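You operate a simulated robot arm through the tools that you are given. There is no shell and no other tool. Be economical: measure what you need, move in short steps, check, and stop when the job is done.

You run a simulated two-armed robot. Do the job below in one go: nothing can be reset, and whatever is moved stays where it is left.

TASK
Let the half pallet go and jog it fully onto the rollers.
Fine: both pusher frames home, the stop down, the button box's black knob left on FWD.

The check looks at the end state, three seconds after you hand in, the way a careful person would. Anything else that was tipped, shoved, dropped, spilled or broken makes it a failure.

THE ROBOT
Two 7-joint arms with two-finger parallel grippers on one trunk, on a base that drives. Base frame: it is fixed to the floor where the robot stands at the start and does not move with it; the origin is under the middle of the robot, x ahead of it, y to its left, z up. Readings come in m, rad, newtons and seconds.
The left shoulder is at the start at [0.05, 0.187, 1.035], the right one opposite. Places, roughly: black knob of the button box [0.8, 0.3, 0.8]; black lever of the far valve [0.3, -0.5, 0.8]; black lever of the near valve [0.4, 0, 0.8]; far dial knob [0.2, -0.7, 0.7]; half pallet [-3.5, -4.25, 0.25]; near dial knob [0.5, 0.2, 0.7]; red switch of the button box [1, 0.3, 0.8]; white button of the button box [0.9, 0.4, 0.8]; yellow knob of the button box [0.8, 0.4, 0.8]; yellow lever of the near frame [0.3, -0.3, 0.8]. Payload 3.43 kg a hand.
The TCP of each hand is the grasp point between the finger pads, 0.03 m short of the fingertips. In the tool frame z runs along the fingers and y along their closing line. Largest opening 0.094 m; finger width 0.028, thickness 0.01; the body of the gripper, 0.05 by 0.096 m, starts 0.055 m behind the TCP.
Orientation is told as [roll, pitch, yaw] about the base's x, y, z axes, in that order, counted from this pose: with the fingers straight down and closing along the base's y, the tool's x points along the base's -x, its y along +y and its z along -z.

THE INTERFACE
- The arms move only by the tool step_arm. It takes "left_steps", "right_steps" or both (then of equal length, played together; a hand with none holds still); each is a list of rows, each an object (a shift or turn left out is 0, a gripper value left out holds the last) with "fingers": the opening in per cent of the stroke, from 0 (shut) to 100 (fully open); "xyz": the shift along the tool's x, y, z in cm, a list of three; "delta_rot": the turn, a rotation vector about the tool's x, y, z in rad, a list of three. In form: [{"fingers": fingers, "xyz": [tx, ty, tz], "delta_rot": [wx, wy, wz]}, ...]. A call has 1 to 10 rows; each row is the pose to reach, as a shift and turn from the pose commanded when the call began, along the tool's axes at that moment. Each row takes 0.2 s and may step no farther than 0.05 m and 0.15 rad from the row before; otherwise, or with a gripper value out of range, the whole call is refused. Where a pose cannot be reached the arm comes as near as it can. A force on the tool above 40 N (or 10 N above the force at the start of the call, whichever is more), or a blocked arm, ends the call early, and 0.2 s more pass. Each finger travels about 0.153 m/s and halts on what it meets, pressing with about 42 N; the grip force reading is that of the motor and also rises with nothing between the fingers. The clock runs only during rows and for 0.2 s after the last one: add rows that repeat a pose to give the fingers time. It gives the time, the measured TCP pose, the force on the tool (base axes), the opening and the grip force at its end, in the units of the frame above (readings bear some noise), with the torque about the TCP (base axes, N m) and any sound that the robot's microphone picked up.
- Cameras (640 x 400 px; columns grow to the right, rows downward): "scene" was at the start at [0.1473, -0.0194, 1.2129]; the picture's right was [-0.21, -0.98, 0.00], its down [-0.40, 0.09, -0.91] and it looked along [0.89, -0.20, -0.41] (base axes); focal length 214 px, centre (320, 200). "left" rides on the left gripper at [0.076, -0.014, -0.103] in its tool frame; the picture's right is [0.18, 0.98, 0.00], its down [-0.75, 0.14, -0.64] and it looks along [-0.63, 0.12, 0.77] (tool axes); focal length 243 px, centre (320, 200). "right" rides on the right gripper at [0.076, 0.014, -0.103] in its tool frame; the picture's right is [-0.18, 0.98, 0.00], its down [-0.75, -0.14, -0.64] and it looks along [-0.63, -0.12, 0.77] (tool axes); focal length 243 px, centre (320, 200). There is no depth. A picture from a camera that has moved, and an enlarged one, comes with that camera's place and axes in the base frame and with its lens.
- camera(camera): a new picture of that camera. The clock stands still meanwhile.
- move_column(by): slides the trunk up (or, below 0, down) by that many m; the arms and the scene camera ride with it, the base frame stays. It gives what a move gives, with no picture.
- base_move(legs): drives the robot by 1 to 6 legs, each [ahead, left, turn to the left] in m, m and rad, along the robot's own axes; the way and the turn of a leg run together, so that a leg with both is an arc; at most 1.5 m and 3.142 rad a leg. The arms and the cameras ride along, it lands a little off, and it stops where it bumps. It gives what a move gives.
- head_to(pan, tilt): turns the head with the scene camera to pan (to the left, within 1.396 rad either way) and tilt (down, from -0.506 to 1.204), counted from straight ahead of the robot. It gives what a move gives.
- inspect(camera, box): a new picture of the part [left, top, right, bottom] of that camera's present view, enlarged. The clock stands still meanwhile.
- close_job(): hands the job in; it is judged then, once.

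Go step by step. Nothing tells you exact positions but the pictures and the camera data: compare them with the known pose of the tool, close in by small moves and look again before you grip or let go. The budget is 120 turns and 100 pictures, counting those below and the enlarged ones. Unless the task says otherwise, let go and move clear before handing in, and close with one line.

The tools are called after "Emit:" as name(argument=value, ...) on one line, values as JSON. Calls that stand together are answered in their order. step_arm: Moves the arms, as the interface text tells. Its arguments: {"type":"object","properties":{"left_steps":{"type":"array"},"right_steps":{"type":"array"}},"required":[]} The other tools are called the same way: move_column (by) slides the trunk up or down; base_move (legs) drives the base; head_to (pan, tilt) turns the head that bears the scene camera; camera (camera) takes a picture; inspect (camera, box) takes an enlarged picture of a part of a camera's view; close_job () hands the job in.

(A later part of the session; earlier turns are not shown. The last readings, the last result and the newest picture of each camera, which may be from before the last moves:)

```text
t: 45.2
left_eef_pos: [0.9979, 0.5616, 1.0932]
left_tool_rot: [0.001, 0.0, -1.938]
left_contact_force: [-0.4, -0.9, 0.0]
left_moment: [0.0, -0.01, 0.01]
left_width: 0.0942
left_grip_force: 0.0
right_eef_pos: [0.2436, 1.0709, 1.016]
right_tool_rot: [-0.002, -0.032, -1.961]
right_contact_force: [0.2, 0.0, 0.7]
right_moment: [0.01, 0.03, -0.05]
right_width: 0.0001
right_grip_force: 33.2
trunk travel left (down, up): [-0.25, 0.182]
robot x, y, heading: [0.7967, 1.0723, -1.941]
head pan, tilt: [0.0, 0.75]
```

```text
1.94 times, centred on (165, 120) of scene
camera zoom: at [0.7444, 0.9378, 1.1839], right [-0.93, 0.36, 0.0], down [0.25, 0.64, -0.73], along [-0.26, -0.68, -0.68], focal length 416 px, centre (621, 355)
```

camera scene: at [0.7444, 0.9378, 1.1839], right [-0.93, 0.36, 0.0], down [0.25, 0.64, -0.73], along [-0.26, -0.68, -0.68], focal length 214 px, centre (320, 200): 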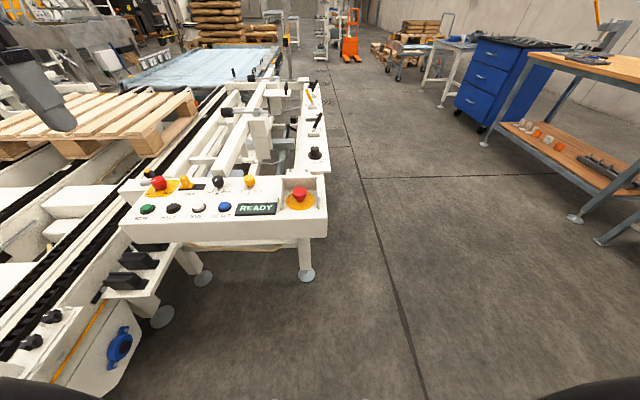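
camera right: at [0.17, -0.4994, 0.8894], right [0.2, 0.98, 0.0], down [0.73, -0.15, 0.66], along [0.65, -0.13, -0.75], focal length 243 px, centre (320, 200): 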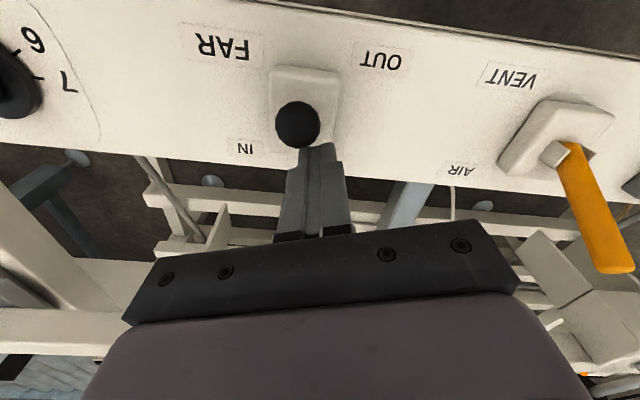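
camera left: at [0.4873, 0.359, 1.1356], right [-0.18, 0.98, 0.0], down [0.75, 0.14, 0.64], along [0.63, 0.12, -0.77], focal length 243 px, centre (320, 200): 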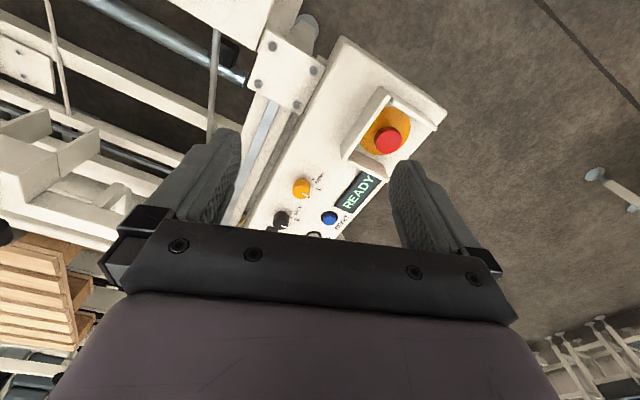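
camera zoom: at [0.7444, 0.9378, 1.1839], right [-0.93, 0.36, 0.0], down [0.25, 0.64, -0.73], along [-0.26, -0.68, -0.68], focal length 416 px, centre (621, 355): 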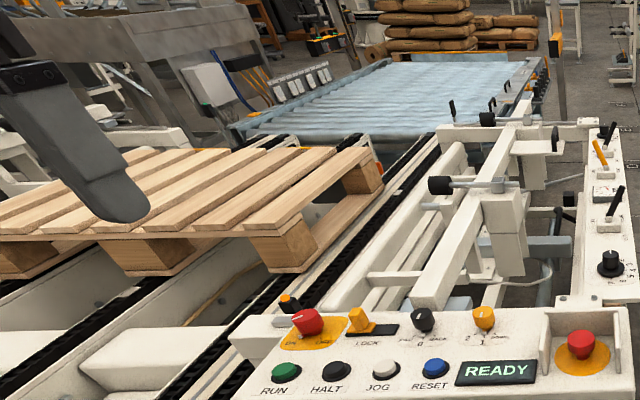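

The box reads: RUN, HALT, JOG, RESET; red ON/OFF; LOCK slider; black knob FWD/0/BACK; yellow knob 2/1/DOWN (the stop). I'll drive 0.17 m closer and look at them with the left hand camera.

Emit:
base_move(legs=[[0.17, 0, 0]])

Emit:
step_arm(left_steps=[{"fingers": 0, "xyz": [4, 0, 0]}, {"xyz": [8, 0, 0]}])

Emit:
camera(camera="left")

Emit:
inspect(camera="scene", box=[80, 180, 340, 330])

```text
t: 46.7
left_eef_pos: [0.9393, 0.408, 1.0932]
left_tool_rot: [-0.001, -0.001, -1.937]
left_contact_force: [0.0, -0.1, -1.1]
left_moment: [0.0, -0.03, -0.01]
left_width: 0.094
left_grip_force: 0.1
right_eef_pos: [0.1857, 0.9154, 1.016]
right_tool_rot: [-0.002, -0.03, -1.961]
right_contact_force: [0.5, -0.1, 0.4]
right_moment: [0.01, 0.01, -0.01]
right_width: 0.0
right_grip_force: 33.4
trunk travel left (down, up): [-0.25, 0.182]
robot x, y, heading: [0.7398, 0.916, -1.94]
head pan, tilt: [0.0, 0.75]
```

```text
t: 47.3
left_eef_pos: [0.9667, 0.4858, 1.0946]
left_tool_rot: [-0.001, -0.002, -1.937]
left_contact_force: [-0.6, 0.2, -0.5]
left_moment: [0.0, 0.0, -0.01]
left_width: 0.0
left_grip_force: 33.1
right_eef_pos: [0.1862, 0.9169, 1.0168]
right_tool_rot: [-0.002, -0.032, -1.96]
right_contact_force: [-0.4, 0.6, 0.0]
right_moment: [0.01, -0.01, 0.01]
right_width: 0.0
right_grip_force: 33.3
trunk travel left (down, up): [-0.25, 0.182]
robot x, y, heading: [0.7347, 0.9137, -1.936]
head pan, tilt: [0.0, 0.75]
```

```text
63 pictures are left
camera left: at [0.9826, 0.5614, 1.1969], right [0.98, -0.18, 0.0], down [-0.14, -0.75, 0.64], along [-0.12, -0.63, -0.77], focal length 243 px, centre (320, 200)
```

left: 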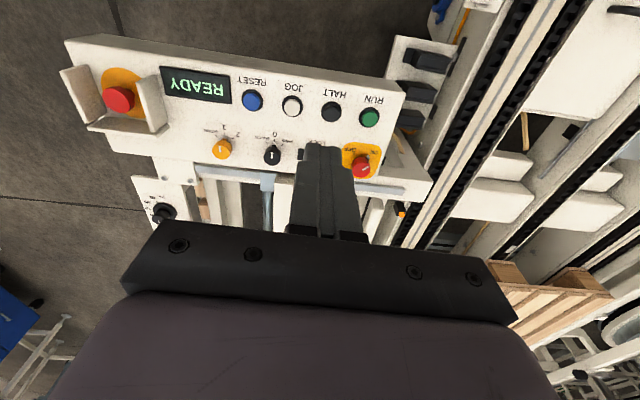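

```text
2.46 times, centred on (210, 255) of scene
camera zoom: at [0.6853, 0.7839, 1.1839], right [-0.93, 0.36, 0.0], down [0.24, 0.64, -0.73], along [-0.26, -0.68, -0.68], focal length 528 px, centre (591, 65)
```

zoom: 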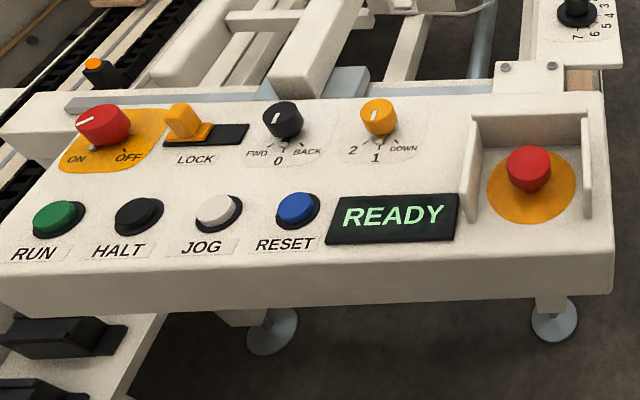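

Emit:
inspect(camera="left", box=[180, 80, 400, 190])

Emit:
inspect(camera="scene", box=[170, 210, 260, 260])

```text
2.91 times, centred on (290, 135) of left
camera zoom: at [0.9826, 0.5614, 1.1969], right [0.98, -0.18, 0.0], down [-0.14, -0.75, 0.64], along [-0.12, -0.63, -0.77], focal length 706 px, centre (407, 389)
```

zoom: 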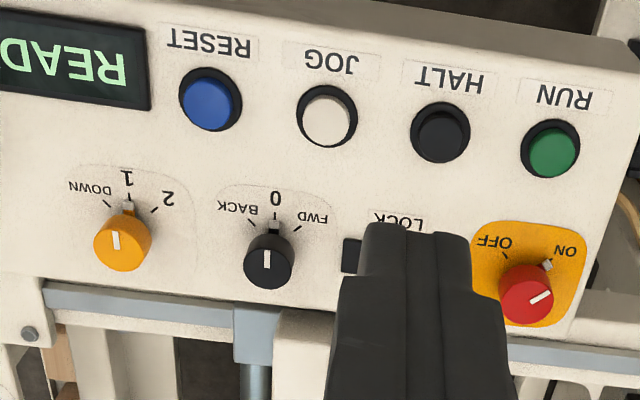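

```text
7.11 times, centred on (215, 235) of scene
camera zoom: at [0.6853, 0.7839, 1.1839], right [-0.93, 0.36, 0.0], down [0.24, 0.64, -0.73], along [-0.26, -0.68, -0.68], focal length 1525 px, centre (1067, -49)
```

zoom: 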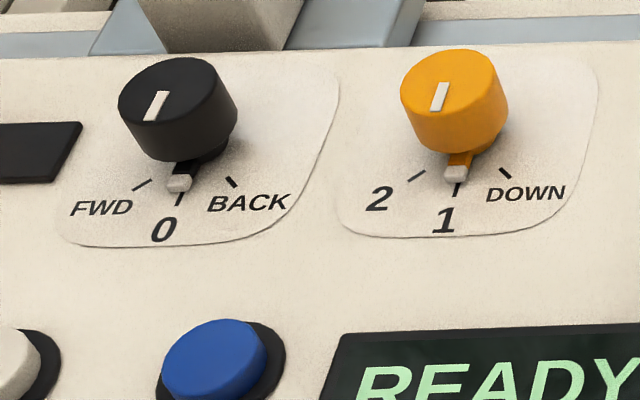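

Black knob is at 0 at about (0.850, 0.352, 0.794), yellow at 1 at (0.763, 0.386, 0.794), JOG at (0.906, 0.431). I'll bring the left hand above the yellow knob, part open.

Emit:
step_arm(left_steps=[{"fingers": 60, "xyz": [-3.33, -3.1, 0]}, {"xyz": [-6.66, -6.2, 0]}, {"xyz": [-10, -9.3, 0]}, {"xyz": [-13.3, -12.4, 0]}, {"xyz": [-16.6, -15.5, 0]}, {"xyz": [-16.6, -15.5, 5]}, {"xyz": [-16.6, -15.5, 10]}, {"xyz": [-16.6, -15.5, 15]}, {"xyz": [-16.6, -15.5, 19]}])

Emit:
camera(camera="left")

Emit:
camera(camera="scene")

```text
t: 49.3
left_eef_pos: [0.7672, 0.3841, 0.9034]
left_tool_rot: [-0.001, 0.0, -1.938]
left_contact_force: [-0.7, -0.1, 0.3]
left_moment: [-0.03, 0.0, 0.0]
left_width: 0.0563
left_grip_force: 0.0
left hand out of reach, approached as far as the arm can: row 5
right_eef_pos: [0.1847, 0.9178, 1.0165]
right_tool_rot: [-0.003, -0.031, -1.96]
right_contact_force: [-0.3, -0.2, 0.2]
right_moment: [-0.02, 0.01, 0.01]
right_width: 0.0
right_grip_force: 33.1
trunk travel left (down, up): [-0.25, 0.182]
robot x, y, heading: [0.7365, 0.9174, -1.94]
head pan, tilt: [0.0, 0.75]
```

```text
59 pictures are left
camera left: at [0.7816, 0.46, 1.0054], right [0.98, -0.18, 0.0], down [-0.14, -0.75, 0.64], along [-0.12, -0.63, -0.77], focal length 243 px, centre (320, 200)
```

left: 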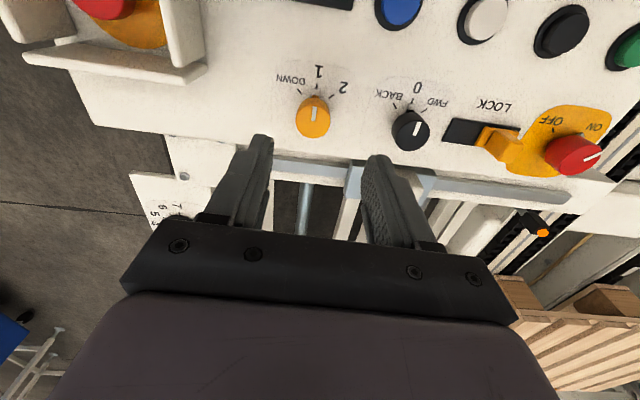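

```text
58 pictures are left
camera scene: at [0.6852, 0.7834, 1.1839], right [-0.93, 0.36, 0.0], down [0.24, 0.64, -0.73], along [-0.26, -0.68, -0.68], focal length 214 px, centre (320, 200)
```

scene: 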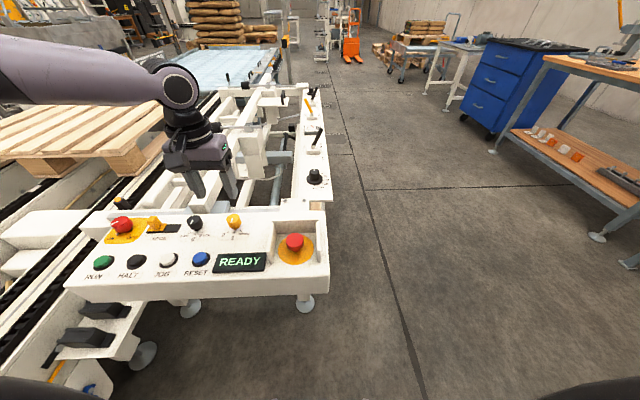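

The knob is 6 mm to one side of the TCP; I'll correct, go down and close on it.

Emit:
step_arm(left_steps=[{"xyz": [-0.2, -0.56, 4]}, {"xyz": [-0.2, -0.56, 7.5]}, {"xyz": [-0.2, -0.56, 10.3]}, {"xyz": [-0.2, -0.56, 10.3]}, {"fingers": 0, "xyz": [-0.2, -0.56, 10.3]}, {"xyz": [-0.2, -0.56, 10.3]}])

Emit:
camera(camera="left")

```text
t: 50.9
left_eef_pos: [0.7665, 0.3926, 0.8088]
left_tool_rot: [-0.013, -0.003, -1.948]
left_contact_force: [-5.6, 1.1, -3.1]
left_moment: [-0.14, 0.08, -0.05]
left_width: 0.0303
left_grip_force: 45.5
left hand out of reach, approached as far as the arm can: row 2, 3, 4, 5, 6
right_eef_pos: [0.1865, 0.9181, 1.0175]
right_tool_rot: [-0.003, -0.03, -1.962]
right_contact_force: [0.5, -0.1, -0.7]
right_moment: [-0.01, -0.04, 0.04]
right_width: 0.0
right_grip_force: 32.8
trunk travel left (down, up): [-0.25, 0.182]
robot x, y, heading: [0.7378, 0.9173, -1.937]
head pan, tilt: [0.0, 0.75]
stopped in row 6 (left hand): the force on the tool passed its limit at 41 N (the readings are from after the stop); the commanded pose is now the measured one
```

```text
57 pictures are left
camera left: at [0.7826, 0.4677, 0.9108], right [0.98, -0.19, -0.01], down [-0.14, -0.75, 0.64], along [-0.13, -0.63, -0.77], focal length 243 px, centre (320, 200)
```

left: 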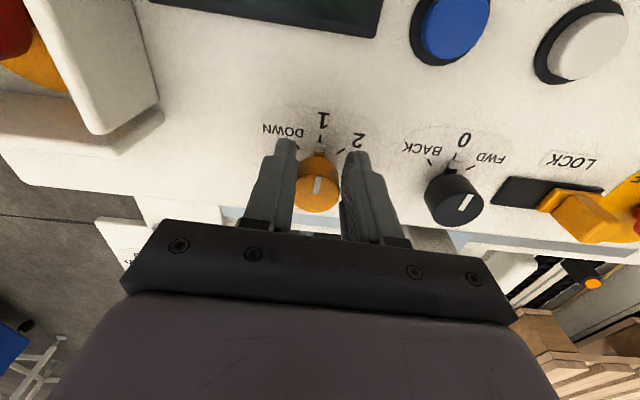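

Gripped, but at the arm's reach limit. I'll let go, rise, and drive 0.07 m closer.

Emit:
step_arm(left_steps=[{"fingers": 60}, {"fingers": 60}, {"xyz": [0, 0, -4.5]}, {"xyz": [0, 0, -9]}])

Emit:
base_move(legs=[[0.08, 0.05, 0]])

Emit:
camera(camera="left")

```text
t: 51.9
left_eef_pos: [0.7665, 0.3901, 0.8978]
left_tool_rot: [-0.014, -0.001, -1.945]
left_contact_force: [0.1, -0.5, -0.5]
left_moment: [0.03, 0.01, 0.02]
left_width: 0.0565
left_grip_force: 0.0
right_eef_pos: [0.1852, 0.9184, 1.0166]
right_tool_rot: [-0.002, -0.032, -1.962]
right_contact_force: [0.3, 0.4, -0.4]
right_moment: [-0.03, 0.02, -0.01]
right_width: 0.0
right_grip_force: 33.0
trunk travel left (down, up): [-0.25, 0.182]
robot x, y, heading: [0.7397, 0.9161, -1.936]
head pan, tilt: [0.0, 0.75]
```

```text
t: 53.0
left_eef_pos: [0.7866, 0.2971, 0.8957]
left_tool_rot: [-0.012, -0.001, -1.945]
left_contact_force: [-0.3, 0.8, 0.3]
left_moment: [-0.01, 0.04, 0.05]
left_width: 0.0562
left_grip_force: 0.0
right_eef_pos: [0.2039, 0.8243, 1.017]
right_tool_rot: [-0.004, -0.033, -1.96]
right_contact_force: [0.0, -0.4, -0.1]
right_moment: [0.02, 0.0, 0.01]
right_width: 0.0001
right_grip_force: 32.9
trunk travel left (down, up): [-0.25, 0.182]
robot x, y, heading: [0.757, 0.8255, -1.939]
head pan, tilt: [0.0, 0.75]
```

```text
56 pictures are left
camera left: at [0.8026, 0.3731, 0.9984], right [0.98, -0.19, -0.01], down [-0.14, -0.76, 0.64], along [-0.13, -0.63, -0.77], focal length 243 px, centre (320, 200)
```

left: 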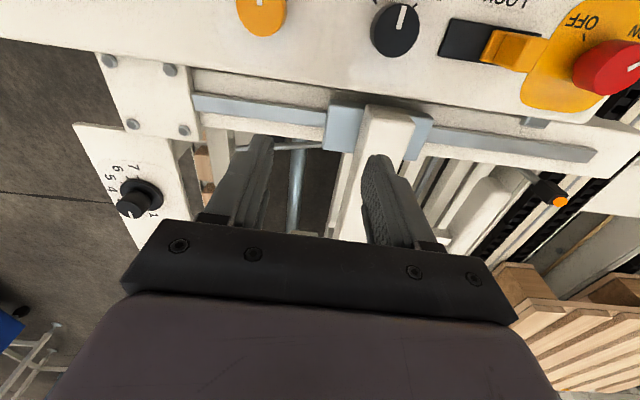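

Reposition above the yellow knob, then descend and grip.

Emit:
step_arm(left_steps=[{"xyz": [3.6, -2.8, 0]}, {"xyz": [7.2, -5.6, 0]}, {"xyz": [7.2, -5.6, 4]}, {"xyz": [7.2, -5.6, 7.5]}, {"xyz": [7.2, -5.6, 9.8]}, {"xyz": [7.2, -5.6, 9.8]}])

Emit:
camera(camera="left")

```text
t: 54.4
left_eef_pos: [0.769, 0.3868, 0.8024]
left_tool_rot: [-0.013, -0.001, -1.946]
left_contact_force: [-0.1, -0.2, -1.2]
left_moment: [0.02, -0.02, 0.05]
left_width: 0.0565
left_grip_force: 0.0
left hand out of reach, approached as far as the arm can: row 5, 6
right_eef_pos: [0.2046, 0.8244, 1.0179]
right_tool_rot: [-0.002, -0.032, -1.96]
right_contact_force: [0.5, -0.6, -0.5]
right_moment: [-0.03, 0.01, 0.02]
right_width: 0.0001
right_grip_force: 32.8
trunk travel left (down, up): [-0.25, 0.182]
robot x, y, heading: [0.7524, 0.8236, -1.944]
head pan, tilt: [0.0, 0.75]
```

```text
55 pictures are left
camera left: at [0.7844, 0.4625, 0.9047], right [0.98, -0.19, -0.01], down [-0.14, -0.75, 0.64], along [-0.13, -0.63, -0.77], focal length 243 px, centre (320, 200)
```

left: 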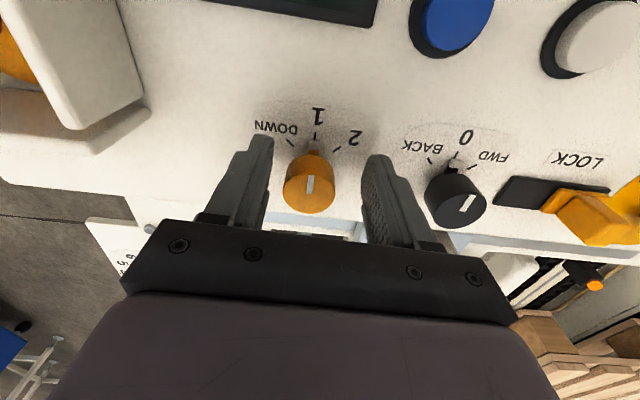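

Low height seems to be the limiting factor; I'll raise the hand, lower the trunk 0.12 m, and re-approach.

Emit:
step_arm(left_steps=[{"xyz": [0, 0, -5]}, {"xyz": [0, 0, -10]}, {"xyz": [0, 0, -15]}])

Emit:
move_column(by=-0.12)

Emit:
camera(camera="left")

```text
t: 55.2
left_eef_pos: [0.7721, 0.3826, 0.9588]
left_tool_rot: [-0.012, 0.001, -1.945]
left_contact_force: [0.1, -0.3, -0.3]
left_moment: [-0.01, 0.01, 0.0]
left_width: 0.0566
left_grip_force: 0.2
right_eef_pos: [0.2046, 0.8247, 1.0163]
right_tool_rot: [-0.003, -0.031, -1.96]
right_contact_force: [0.0, -0.1, -0.5]
right_moment: [-0.02, 0.0, -0.01]
right_width: 0.0
right_grip_force: 32.8
trunk travel left (down, up): [-0.25, 0.182]
robot x, y, heading: [0.7508, 0.8235, -1.94]
head pan, tilt: [0.0, 0.75]
```

```text
t: 56.7
left_eef_pos: [0.7716, 0.3837, 0.8369]
left_tool_rot: [-0.012, -0.001, -1.947]
left_contact_force: [0.1, 0.9, 0.4]
left_moment: [0.02, 0.04, 0.03]
left_width: 0.0562
left_grip_force: 0.0
right_eef_pos: [0.2044, 0.8256, 0.896]
right_tool_rot: [-0.003, -0.031, -1.961]
right_contact_force: [-0.2, 0.0, 0.5]
right_moment: [-0.01, -0.02, -0.02]
right_width: 0.0
right_grip_force: 32.8
trunk travel left (down, up): [-0.13, 0.302]
robot x, y, heading: [0.7558, 0.8234, -1.941]
head pan, tilt: [0.0, 0.75]
```

```text
54 pictures are left
camera left: at [0.7873, 0.4587, 0.9393], right [0.98, -0.19, -0.01], down [-0.14, -0.75, 0.64], along [-0.13, -0.63, -0.77], focal length 243 px, centre (320, 200)
```

left: 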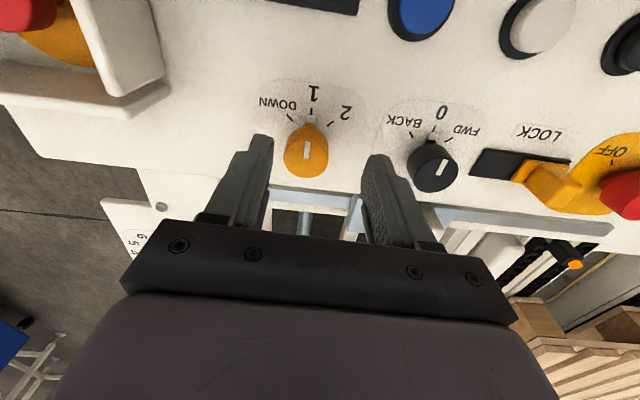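

Now centered data: shift 1 cm sideways, descend, close.

Emit:
step_arm(left_steps=[{"xyz": [-0.4, -1.0, 2]}, {"xyz": [-0.4, -1.0, 3.7]}, {"xyz": [-0.4, -1.0, 3.7]}, {"fingers": 0, "xyz": [-0.4, -1.0, 3.7]}, {"xyz": [-0.4, -1.0, 3.7]}])

```text
t: 57.9
left_eef_pos: [0.7629, 0.3845, 0.8017]
left_tool_rot: [-0.009, -0.002, -1.944]
left_contact_force: [6.6, -2.7, 2.6]
left_moment: [-0.42, -0.92, 0.04]
left_width: 0.0314
left_grip_force: 45.0
right_eef_pos: [0.2041, 0.8241, 0.8976]
right_tool_rot: [-0.005, -0.03, -1.958]
right_contact_force: [-0.3, 0.2, 0.6]
right_moment: [-0.01, -0.01, 0.01]
right_width: 0.0
right_grip_force: 33.2
trunk travel left (down, up): [-0.13, 0.302]
robot x, y, heading: [0.7587, 0.8224, -1.94]
head pan, tilt: [0.0, 0.75]
```

The knob is held. Turn it counter-clockwise (seen from above) toward DOWN.

Emit:
step_arm(left_steps=[{"delta_rot": [0, 0, -0.14]}, {"delta_rot": [0, 0, -0.28]}, {"delta_rot": [0, 0, -0.42]}, {"delta_rot": [0, 0, -0.56]}, {"delta_rot": [0, 0, -0.7]}, {"delta_rot": [0, 0, -0.8]}])

Emit:
inspect(camera="scene", box=[80, 160, 340, 320])

Emit:
camera(camera="left")

```text
t: 59.3
left_eef_pos: [0.7547, 0.3839, 0.801]
left_tool_rot: [-0.017, 0.008, -1.147]
left_contact_force: [-26.3, 1.5, 2.3]
left_moment: [-0.13, -0.47, -1.1]
left_width: 0.0315
left_grip_force: 45.0
right_eef_pos: [0.202, 0.825, 0.8958]
right_tool_rot: [-0.001, -0.032, -1.962]
right_contact_force: [-0.9, 1.0, 0.1]
right_moment: [-0.01, -0.01, 0.0]
right_width: 0.0
right_grip_force: 33.0
trunk travel left (down, up): [-0.13, 0.302]
robot x, y, heading: [0.7526, 0.8239, -1.94]
head pan, tilt: [0.0, 0.75]
```

```text
2.46 times, centred on (210, 240) of scene
camera zoom: at [0.7016, 0.6912, 1.0638], right [-0.93, 0.36, 0.0], down [0.25, 0.64, -0.73], along [-0.26, -0.68, -0.68], focal length 528 px, centre (591, 102)
```

zoom: 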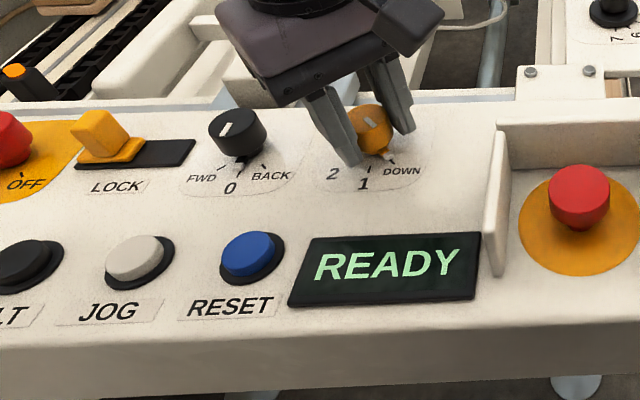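

```text
52 pictures are left
camera left: at [0.7137, 0.4469, 0.9042], right [0.82, 0.57, -0.01], down [0.45, -0.63, 0.63], along [0.35, -0.53, -0.77], focal length 243 px, centre (320, 200)
```

left: 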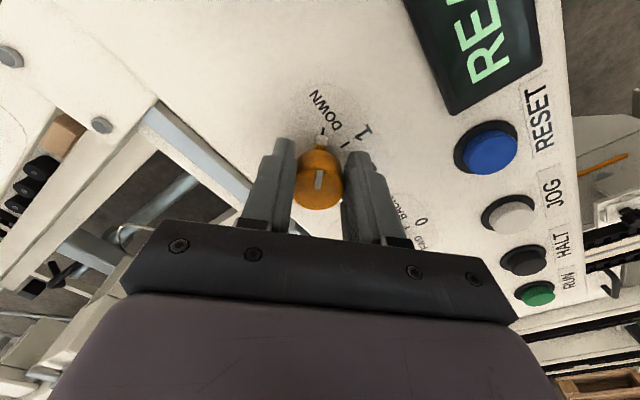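

The yellow pointer is on DOWN. Release, rise, and check that it stayed.

Emit:
step_arm(left_steps=[{"fingers": 60}, {"fingers": 60}, {"xyz": [0, 0, -4.5]}, {"xyz": [0, 0, -8]}, {"xyz": [0, 0, -8], "delta_rot": [0, 0, 0.14]}, {"xyz": [0, 0, -8], "delta_rot": [0, 0, 0.28]}, {"xyz": [0, 0, -8], "delta_rot": [0, 0, 0.4]}])

Emit:
camera(camera="left")

Emit:
camera(camera="scene")

```text
t: 60.9
left_eef_pos: [0.7611, 0.3834, 0.8813]
left_tool_rot: [-0.011, 0.001, -1.549]
left_contact_force: [-0.6, 0.3, 0.1]
left_moment: [-0.01, 0.01, -0.01]
left_width: 0.0564
left_grip_force: 0.1
right_eef_pos: [0.2031, 0.8248, 0.8981]
right_tool_rot: [-0.001, -0.031, -1.961]
right_contact_force: [0.1, -0.4, -0.1]
right_moment: [-0.01, 0.0, 0.05]
right_width: 0.0
right_grip_force: 32.6
trunk travel left (down, up): [-0.13, 0.302]
robot x, y, heading: [0.7574, 0.824, -1.941]
head pan, tilt: [0.0, 0.75]
```

```text
51 pictures are left
camera left: at [0.7468, 0.4587, 0.983], right [0.98, 0.21, -0.01], down [0.17, -0.75, 0.64], along [0.12, -0.63, -0.77], focal length 243 px, centre (320, 200)
```

left: 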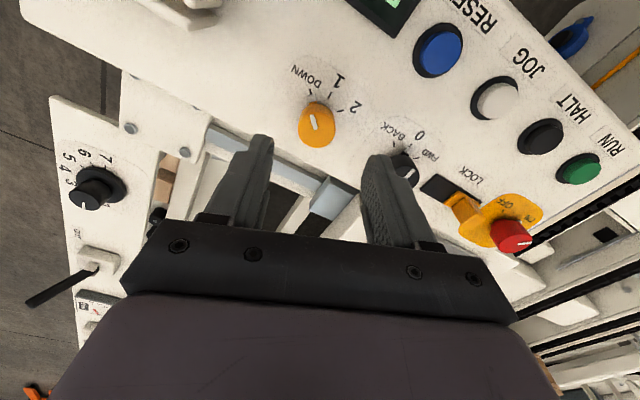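

```text
50 pictures are left
camera scene: at [0.7037, 0.691, 1.0639], right [-0.93, 0.36, 0.0], down [0.25, 0.64, -0.73], along [-0.26, -0.68, -0.68], focal length 214 px, centre (320, 200)
```

scene: 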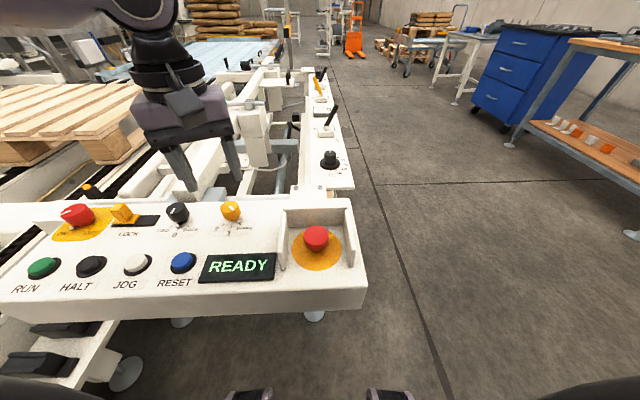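

Yellow stays on DOWN. Now the black knob at (0.847, 0.354): move over, descend, close.

Emit:
step_arm(left_steps=[{"xyz": [-1.6, 4.25, 0]}, {"xyz": [-3.2, 8.5, 0]}, {"xyz": [-3.2, 8.5, 4]}, {"xyz": [-3.2, 8.5, 4]}])

Emit:
camera(camera="left")

```text
t: 61.9
left_eef_pos: [0.8457, 0.3536, 0.8405]
left_tool_rot: [-0.011, 0.004, -1.546]
left_contact_force: [0.1, 0.4, -0.4]
left_moment: [-0.05, -0.03, 0.05]
left_width: 0.0565
left_grip_force: 0.0
right_eef_pos: [0.2047, 0.8247, 0.8959]
right_tool_rot: [0.0, -0.028, -1.96]
right_contact_force: [0.9, -0.2, 0.2]
right_moment: [-0.05, 0.03, -0.03]
right_width: 0.0
right_grip_force: 32.8
trunk travel left (down, up): [-0.13, 0.302]
robot x, y, heading: [0.7552, 0.8219, -1.936]
head pan, tilt: [0.0, 0.75]
```

```text
49 pictures are left
camera left: at [0.8311, 0.4289, 0.9412], right [0.98, 0.21, -0.01], down [0.17, -0.75, 0.64], along [0.12, -0.63, -0.77], focal length 243 px, centre (320, 200)
```

left: 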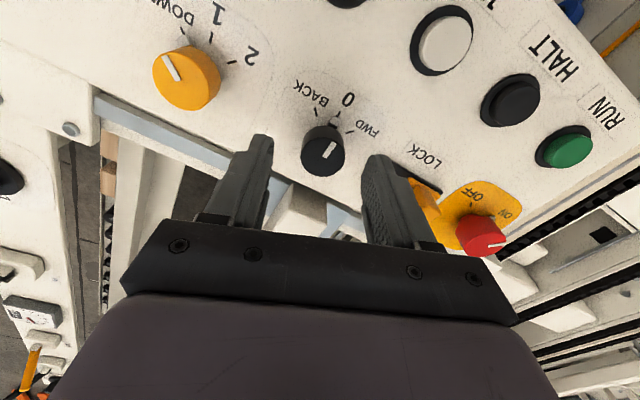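

Well centered. Descend, close, and turn clockwise toward FWD.

Emit:
step_arm(left_steps=[{"xyz": [-0.1, 0, 2]}, {"xyz": [-0.1, 0, 4]}, {"xyz": [-0.1, 0, 4]}, {"fingers": 0, "xyz": [-0.1, 0, 4]}, {"xyz": [-0.1, 0, 4]}])

Emit:
step_arm(left_steps=[{"delta_rot": [0, 0, 0.14]}, {"delta_rot": [0, 0, 0.28]}, {"delta_rot": [0, 0, 0.42]}, {"delta_rot": [0, 0, 0.56]}, {"delta_rot": [0, 0, 0.7]}, {"delta_rot": [0, 0, 0.8]}])

Emit:
inspect(camera="scene", box=[80, 160, 340, 320])

```text
t: 63.1
left_eef_pos: [0.8484, 0.351, 0.7975]
left_tool_rot: [-0.006, 0.003, -1.544]
left_contact_force: [23.9, 0.2, 4.2]
left_moment: [-0.64, -1.13, 0.17]
left_width: 0.0311
left_grip_force: 44.8
right_eef_pos: [0.2056, 0.8237, 0.8968]
right_tool_rot: [-0.003, -0.034, -1.959]
right_contact_force: [-0.7, -0.1, 0.3]
right_moment: [-0.01, 0.0, -0.01]
right_width: 0.0
right_grip_force: 33.3
trunk travel left (down, up): [-0.13, 0.302]
robot x, y, heading: [0.7537, 0.8215, -1.939]
head pan, tilt: [0.0, 0.75]
```

```text
t: 63.8
left_eef_pos: [0.8514, 0.3517, 0.7978]
left_tool_rot: [0.002, 0.007, -1.882]
left_contact_force: [6.8, -0.2, 0.4]
left_moment: [-0.4, 0.08, 0.02]
left_width: 0.0313
left_grip_force: 44.7
right_eef_pos: [0.2054, 0.8238, 0.897]
right_tool_rot: [-0.002, -0.032, -1.959]
right_contact_force: [0.2, 0.0, -0.3]
right_moment: [0.01, -0.02, 0.0]
right_width: 0.0
right_grip_force: 33.0
trunk travel left (down, up): [-0.13, 0.302]
robot x, y, heading: [0.7571, 0.8229, -1.936]
head pan, tilt: [0.0, 0.75]
stopped in row 3 (left hand): the force on the tool passed its limit at 41 N (the readings are from after the stop); the commanded pose is now the measured one
```

```text
2.46 times, centred on (210, 240) of scene
camera zoom: at [0.7046, 0.691, 1.0638], right [-0.93, 0.36, 0.0], down [0.24, 0.64, -0.73], along [-0.26, -0.68, -0.68], focal length 528 px, centre (591, 102)
```

zoom: 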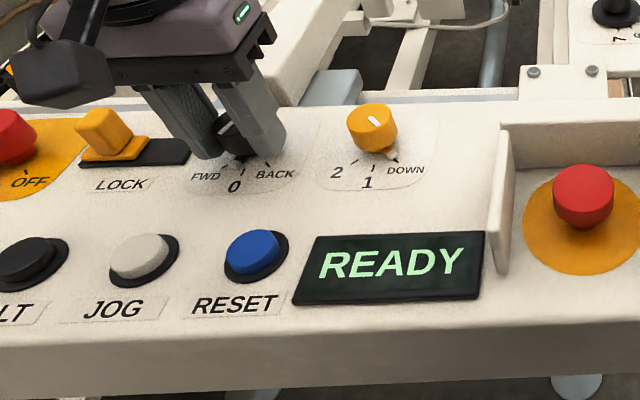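

It stopped on side force midway; the knob is partly turned. Continue the turn.

Emit:
step_arm(left_steps=[{"delta_rot": [0, 0, 0.12]}, {"delta_rot": [0, 0, 0.24]}, {"delta_rot": [0, 0, 0.36]}, {"delta_rot": [0, 0, 0.46]}])

Emit:
inspect(camera="scene", box=[100, 160, 300, 290])

Emit:
camera(camera="left")

```text
t: 64.8
left_eef_pos: [0.8541, 0.3506, 0.7985]
left_tool_rot: [0.002, 0.006, -2.342]
left_contact_force: [34.8, -9.7, 5.1]
left_moment: [-0.42, 0.36, 0.66]
left_width: 0.0311
left_grip_force: 44.9
right_eef_pos: [0.2055, 0.8236, 0.8989]
right_tool_rot: [-0.006, -0.031, -1.96]
right_contact_force: [-0.4, 0.2, -0.1]
right_moment: [0.0, 0.0, -0.01]
right_width: 0.0002
right_grip_force: 32.5
trunk travel left (down, up): [-0.13, 0.302]
robot x, y, heading: [0.7583, 0.8228, -1.937]
head pan, tilt: [0.0, 0.75]
```

```text
3.08 times, centred on (200, 225) of scene
camera zoom: at [0.7065, 0.6904, 1.0641], right [-0.93, 0.36, 0.0], down [0.24, 0.64, -0.73], along [-0.26, -0.68, -0.68], focal length 660 px, centre (689, 123)
```

zoom: 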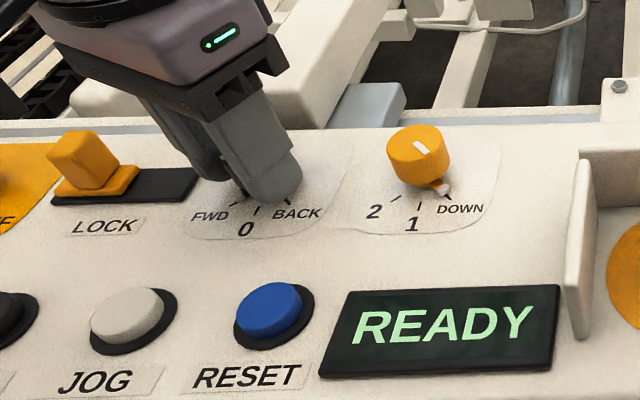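

```text
46 pictures are left
camera left: at [0.8962, 0.4139, 0.9005], right [0.83, -0.55, 0.0], down [-0.43, -0.64, 0.64], along [-0.35, -0.53, -0.77], focal length 243 px, centre (320, 200)
```

left: 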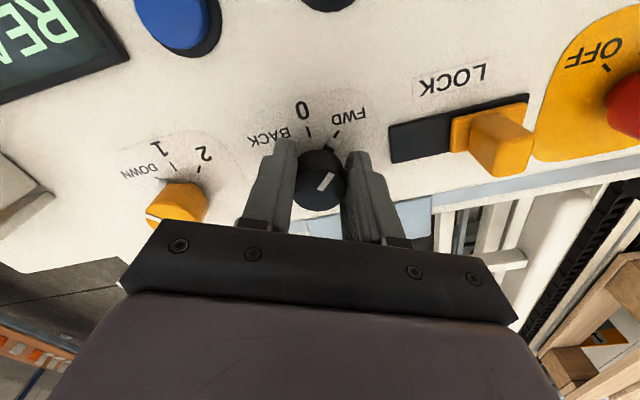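

The pointer is about on FWD. Release, rise and check.

Emit:
step_arm(left_steps=[{"fingers": 60}, {"fingers": 60}, {"xyz": [0, 0, -4.5]}, {"xyz": [0, 0, -8]}, {"xyz": [0, 0, -8], "delta_rot": [0, 0, -0.14]}, {"xyz": [0, 0, -8], "delta_rot": [0, 0, -0.28]}, {"xyz": [0, 0, -8], "delta_rot": [0, 0, -0.4]}])

Emit:
inspect(camera="scene", box=[80, 170, 280, 300])

Emit:
head_to(pan=0.5, tilt=0.4)

Emit:
camera(camera="scene")

```text
t: 66.4
left_eef_pos: [0.8494, 0.3517, 0.8786]
left_tool_rot: [-0.001, 0.005, -1.943]
left_contact_force: [0.7, -0.5, 0.1]
left_moment: [-0.02, 0.02, 0.01]
left_width: 0.0564
left_grip_force: 0.1
right_eef_pos: [0.2038, 0.8246, 0.8966]
right_tool_rot: [-0.001, -0.03, -1.958]
right_contact_force: [0.9, -0.1, -0.5]
right_moment: [0.01, -0.04, 0.03]
right_width: 0.0
right_grip_force: 33.1
trunk travel left (down, up): [-0.13, 0.302]
robot x, y, heading: [0.757, 0.8214, -1.936]
head pan, tilt: [0.0, 0.75]
```

```text
3.08 times, centred on (180, 235) of scene
camera zoom: at [0.704, 0.6908, 1.0639], right [-0.93, 0.36, 0.0], down [0.25, 0.64, -0.73], along [-0.26, -0.68, -0.68], focal length 660 px, centre (751, 92)
```

zoom: 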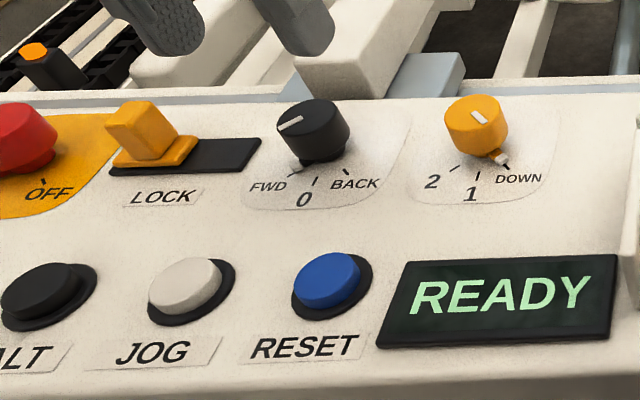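

```text
t: 67.3
left_eef_pos: [0.8494, 0.351, 0.8778]
left_tool_rot: [-0.003, 0.003, -1.946]
left_contact_force: [-0.6, 0.6, 0.4]
left_moment: [0.0, -0.02, -0.01]
left_width: 0.0561
left_grip_force: 0.1
right_eef_pos: [0.2054, 0.8246, 0.8971]
right_tool_rot: [-0.002, -0.03, -1.961]
right_contact_force: [0.7, 0.5, 0.4]
right_moment: [-0.01, -0.01, 0.05]
right_width: 0.0
right_grip_force: 33.1
trunk travel left (down, up): [-0.13, 0.302]
robot x, y, heading: [0.7566, 0.8201, -1.943]
head pan, tilt: [0.499, 0.4]
```

```text
44 pictures are left
camera scene: at [0.7459, 0.6763, 1.0949], right [-0.99, -0.13, 0.0], down [-0.05, 0.39, -0.92], along [0.12, -0.91, -0.39], focal length 214 px, centre (320, 200)
```

scene: 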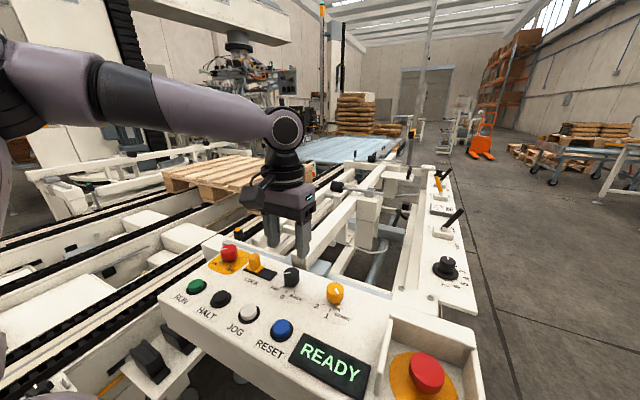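

Knobs are set. Let me check the stop and far frame from here before jogging.

Emit:
inspect(camera="scene", box=[20, 110, 260, 230])

Emit:
inspect(camera="scene", box=[280, 120, 480, 280])

```text
2.67 times, centred on (140, 170) of scene
camera zoom: at [0.7459, 0.6763, 1.0949], right [-0.99, -0.13, 0.0], down [-0.05, 0.39, -0.92], along [0.12, -0.91, -0.39], focal length 572 px, centre (800, 280)
```

zoom: 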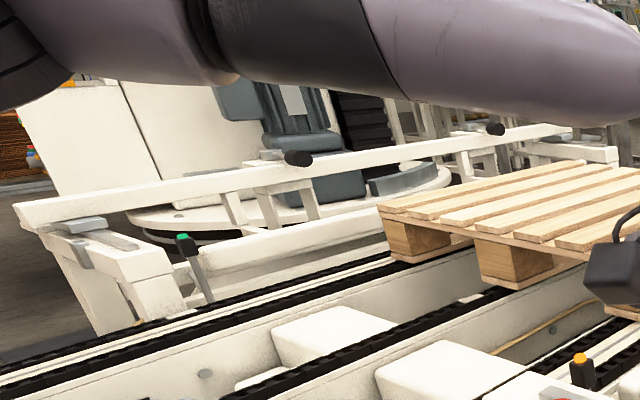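

```text
2.50 times, centred on (380, 200) of scene
camera zoom: at [0.7459, 0.6763, 1.0949], right [-0.99, -0.13, 0.0], down [-0.05, 0.39, -0.92], along [0.12, -0.91, -0.39], focal length 536 px, centre (170, 200)
```

zoom: 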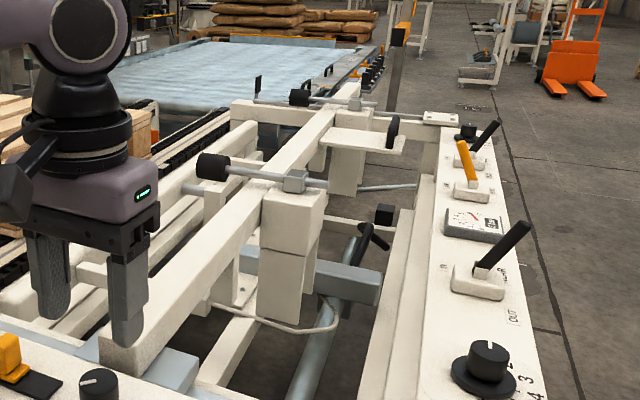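

The far frame is retracted, and the panel levers are at OUT. I'll move the closed left fingers above the white JOG button (0.906, 0.431).

Emit:
step_arm(left_steps=[{"fingers": 0, "xyz": [3.2, 0.8, 0]}, {"xyz": [6.4, 1.6, 0]}, {"xyz": [9.5, 2.4, 0]}, {"xyz": [9.5, 2.4, 3]}, {"xyz": [9.5, 2.4, 4.5]}])

Emit:
camera(camera="left")

Emit:
camera(camera="scene")

```text
t: 68.5
left_eef_pos: [0.9071, 0.43, 0.8341]
left_tool_rot: [-0.003, 0.006, -1.943]
left_contact_force: [-0.2, 0.5, 0.4]
left_moment: [-0.05, -0.01, -0.02]
left_width: 0.0002
left_grip_force: 33.3
right_eef_pos: [0.2053, 0.8241, 0.8963]
right_tool_rot: [-0.002, -0.032, -1.96]
right_contact_force: [-1.4, 0.1, 0.2]
right_moment: [-0.01, 0.02, 0.02]
right_width: 0.0
right_grip_force: 33.0
trunk travel left (down, up): [-0.13, 0.302]
robot x, y, heading: [0.7565, 0.8248, -1.938]
head pan, tilt: [0.499, 0.4]
```

```text
41 pictures are left
camera left: at [0.9226, 0.5056, 0.9371], right [0.98, -0.19, 0.0], down [-0.14, -0.76, 0.64], along [-0.12, -0.63, -0.77], focal length 243 px, centre (320, 200)
```

left: 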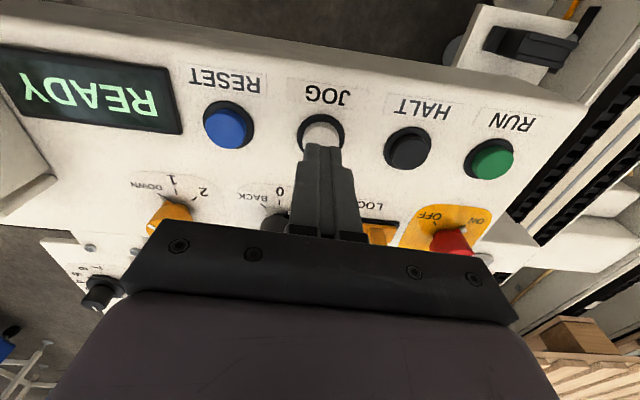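

```text
40 pictures are left
camera scene: at [0.746, 0.6763, 1.095], right [-0.99, -0.13, 0.0], down [-0.05, 0.39, -0.92], along [0.12, -0.91, -0.39], focal length 214 px, centre (320, 200)
```

scene: 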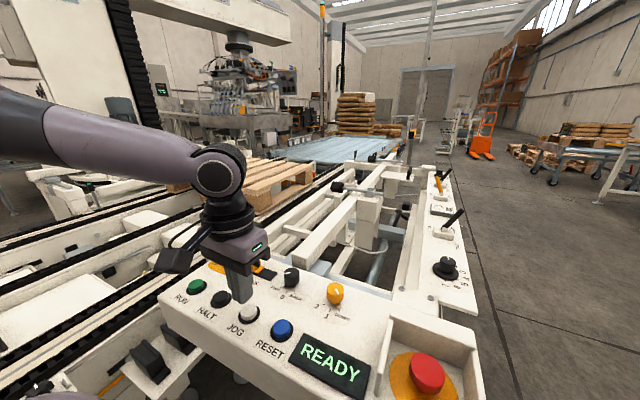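

The fingertips are over JOG. Press it gently.

Emit:
step_arm(left_steps=[{"xyz": [0, 0, 2]}, {"xyz": [0, 0, 2.8]}, {"xyz": [0, 0, 3.3]}, {"xyz": [0, 0, 3.6]}])

Emit:
camera(camera="scene")

```text
t: 69.5
left_eef_pos: [0.9068, 0.4293, 0.7983]
left_tool_rot: [0.0, 0.002, -1.944]
left_contact_force: [-0.3, -0.7, 2.9]
left_moment: [-0.03, 0.0, 0.02]
left_width: 0.0002
left_grip_force: 32.9
right_eef_pos: [0.2051, 0.8236, 0.8984]
right_tool_rot: [-0.002, -0.031, -1.959]
right_contact_force: [-0.3, -0.2, -0.8]
right_moment: [-0.01, -0.01, 0.01]
right_width: 0.0003
right_grip_force: 33.0
trunk travel left (down, up): [-0.13, 0.302]
robot x, y, heading: [0.7582, 0.8204, -1.938]
head pan, tilt: [0.499, 0.4]
heard: click
```

```text
39 pictures are left
camera scene: at [0.7459, 0.6766, 1.0951], right [-0.99, -0.13, 0.0], down [-0.05, 0.39, -0.92], along [0.12, -0.91, -0.39], focal length 214 px, centre (320, 200)
```

scene: 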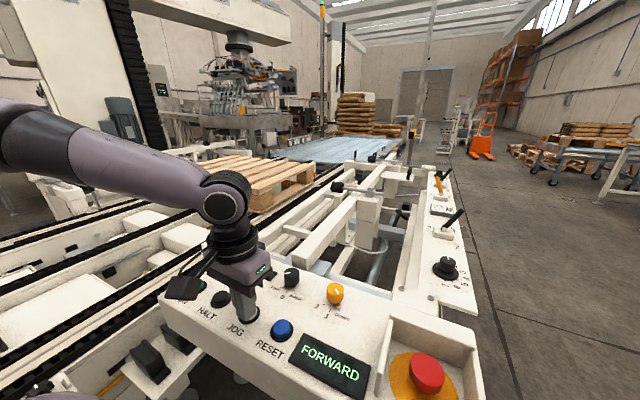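

Display shows FORWARD. I'll hold for one second and see how far the pallet moves.

Emit:
step_arm(left_steps=[{"xyz": [0, 0, 0]}, {"xyz": [0, 0, 0]}, {"xyz": [0, 0, 0]}, {"xyz": [0, 0, 0]}, {"xyz": [0, 0, 0]}])

Emit:
camera(camera="scene")

```text
t: 70.8
left_eef_pos: [0.9071, 0.4307, 0.7983]
left_tool_rot: [0.0, 0.006, -1.944]
left_contact_force: [0.2, -0.9, 4.2]
left_moment: [-0.05, 0.03, -0.02]
left_width: 0.0002
left_grip_force: 32.6
right_eef_pos: [0.205, 0.824, 0.896]
right_tool_rot: [-0.002, -0.031, -1.96]
right_contact_force: [-0.2, -1.4, -0.6]
right_moment: [0.01, 0.01, -0.04]
right_width: 0.0
right_grip_force: 32.7
trunk travel left (down, up): [-0.13, 0.302]
robot x, y, heading: [0.7533, 0.8211, -1.938]
head pan, tilt: [0.499, 0.4]
```

```text
38 pictures are left
camera scene: at [0.7459, 0.6765, 1.095], right [-0.99, -0.13, 0.0], down [-0.05, 0.39, -0.92], along [0.12, -0.91, -0.39], focal length 214 px, centre (320, 200)
```

scene: 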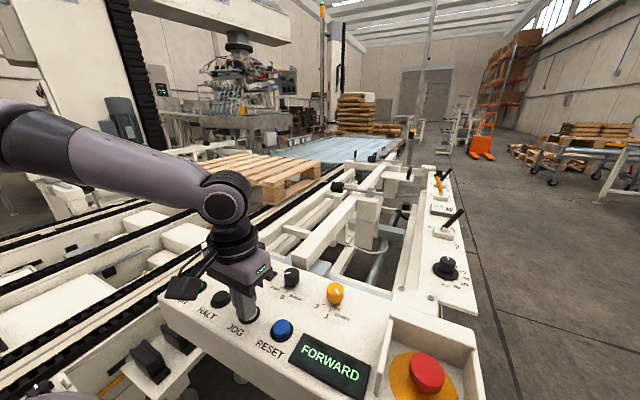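

The pallet is advancing toward the rollers. Hold on.

Emit:
step_arm(left_steps=[{"xyz": [0, 0, 0]}, {"xyz": [0, 0, 0]}, {"xyz": [0, 0, 0]}, {"xyz": [0, 0, 0]}, {"xyz": [0, 0, 0]}, {"xyz": [0, 0, 0]}, {"xyz": [0, 0, 0]}, {"xyz": [0, 0, 0]}, {"xyz": [0, 0, 0]}, {"xyz": [0, 0, 0]}])

Emit:
inspect(camera="scene", box=[160, 100, 440, 260])

```text
t: 73.0
left_eef_pos: [0.9056, 0.4311, 0.7985]
left_tool_rot: [0.0, 0.007, -1.945]
left_contact_force: [-1.3, -1.2, 4.0]
left_moment: [-0.04, 0.02, -0.03]
left_width: 0.0
left_grip_force: 33.1
right_eef_pos: [0.205, 0.8237, 0.8972]
right_tool_rot: [-0.002, -0.03, -1.958]
right_contact_force: [-0.5, -0.9, 0.0]
right_moment: [0.02, -0.04, -0.02]
right_width: 0.0002
right_grip_force: 32.6
trunk travel left (down, up): [-0.13, 0.302]
robot x, y, heading: [0.7535, 0.8193, -1.941]
head pan, tilt: [0.499, 0.4]
```

```text
2.29 times, centred on (300, 180) of scene
camera zoom: at [0.7459, 0.6765, 1.095], right [-0.99, -0.13, 0.0], down [-0.05, 0.39, -0.92], along [0.12, -0.91, -0.39], focal length 490 px, centre (366, 246)
```

zoom: 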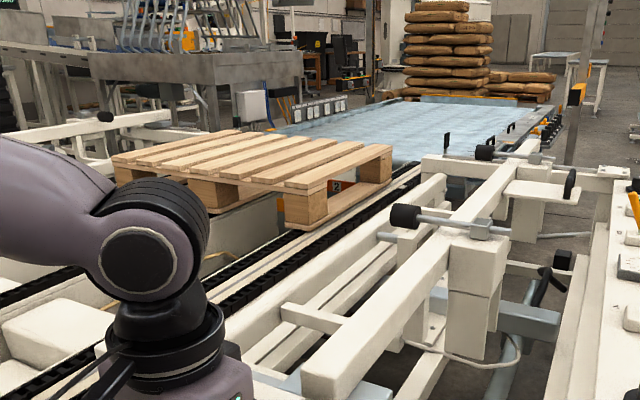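

The pallet is at the roller threshold; about 0.1 m/s. Continue holding in stretches.

Emit:
step_arm(left_steps=[{"xyz": [0, 0, 0]}, {"xyz": [0, 0, 0]}, {"xyz": [0, 0, 0]}, {"xyz": [0, 0, 0]}, {"xyz": [0, 0, 0]}, {"xyz": [0, 0, 0]}, {"xyz": [0, 0, 0]}, {"xyz": [0, 0, 0]}, {"xyz": [0, 0, 0]}, {"xyz": [0, 0, 0]}])

Emit:
step_arm(left_steps=[{"xyz": [0, 0, 0]}, {"xyz": [0, 0, 0]}, {"xyz": [0, 0, 0]}, {"xyz": [0, 0, 0]}, {"xyz": [0, 0, 0]}, {"xyz": [0, 0, 0]}, {"xyz": [0, 0, 0]}])

Emit:
inspect(camera="scene", box=[160, 100, 440, 260])

```text
t: 75.2
left_eef_pos: [0.9062, 0.431, 0.7979]
left_tool_rot: [-0.001, 0.005, -1.945]
left_contact_force: [0.3, -0.2, 3.0]
left_moment: [-0.04, 0.03, 0.0]
left_width: 0.0
left_grip_force: 33.2
right_eef_pos: [0.2049, 0.8245, 0.8972]
right_tool_rot: [-0.003, -0.031, -1.96]
right_contact_force: [-0.1, -0.1, -0.1]
right_moment: [-0.01, 0.03, -0.02]
right_width: 0.0001
right_grip_force: 32.9
trunk travel left (down, up): [-0.13, 0.302]
robot x, y, heading: [0.7576, 0.8204, -1.94]
head pan, tilt: [0.499, 0.4]
```

```text
t: 76.8
left_eef_pos: [0.9057, 0.4306, 0.7995]
left_tool_rot: [0.0, 0.005, -1.944]
left_contact_force: [-0.1, -0.1, 2.7]
left_moment: [0.01, 0.04, -0.01]
left_width: 0.0
left_grip_force: 32.6
right_eef_pos: [0.2047, 0.8241, 0.897]
right_tool_rot: [-0.003, -0.031, -1.96]
right_contact_force: [0.0, 0.4, 0.4]
right_moment: [-0.02, 0.01, 0.02]
right_width: 0.0002
right_grip_force: 32.9
trunk travel left (down, up): [-0.13, 0.302]
robot x, y, heading: [0.7566, 0.8229, -1.938]
head pan, tilt: [0.499, 0.4]
```

```text
2.29 times, centred on (300, 180) of scene
camera zoom: at [0.7459, 0.6765, 1.095], right [-0.99, -0.13, 0.0], down [-0.05, 0.39, -0.92], along [0.12, -0.91, -0.39], focal length 490 px, centre (366, 246)
```

zoom: 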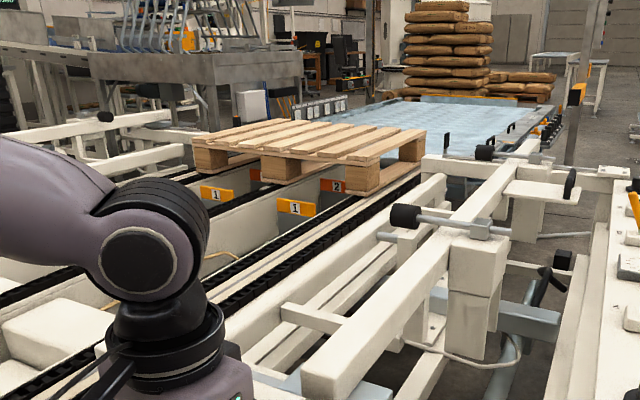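

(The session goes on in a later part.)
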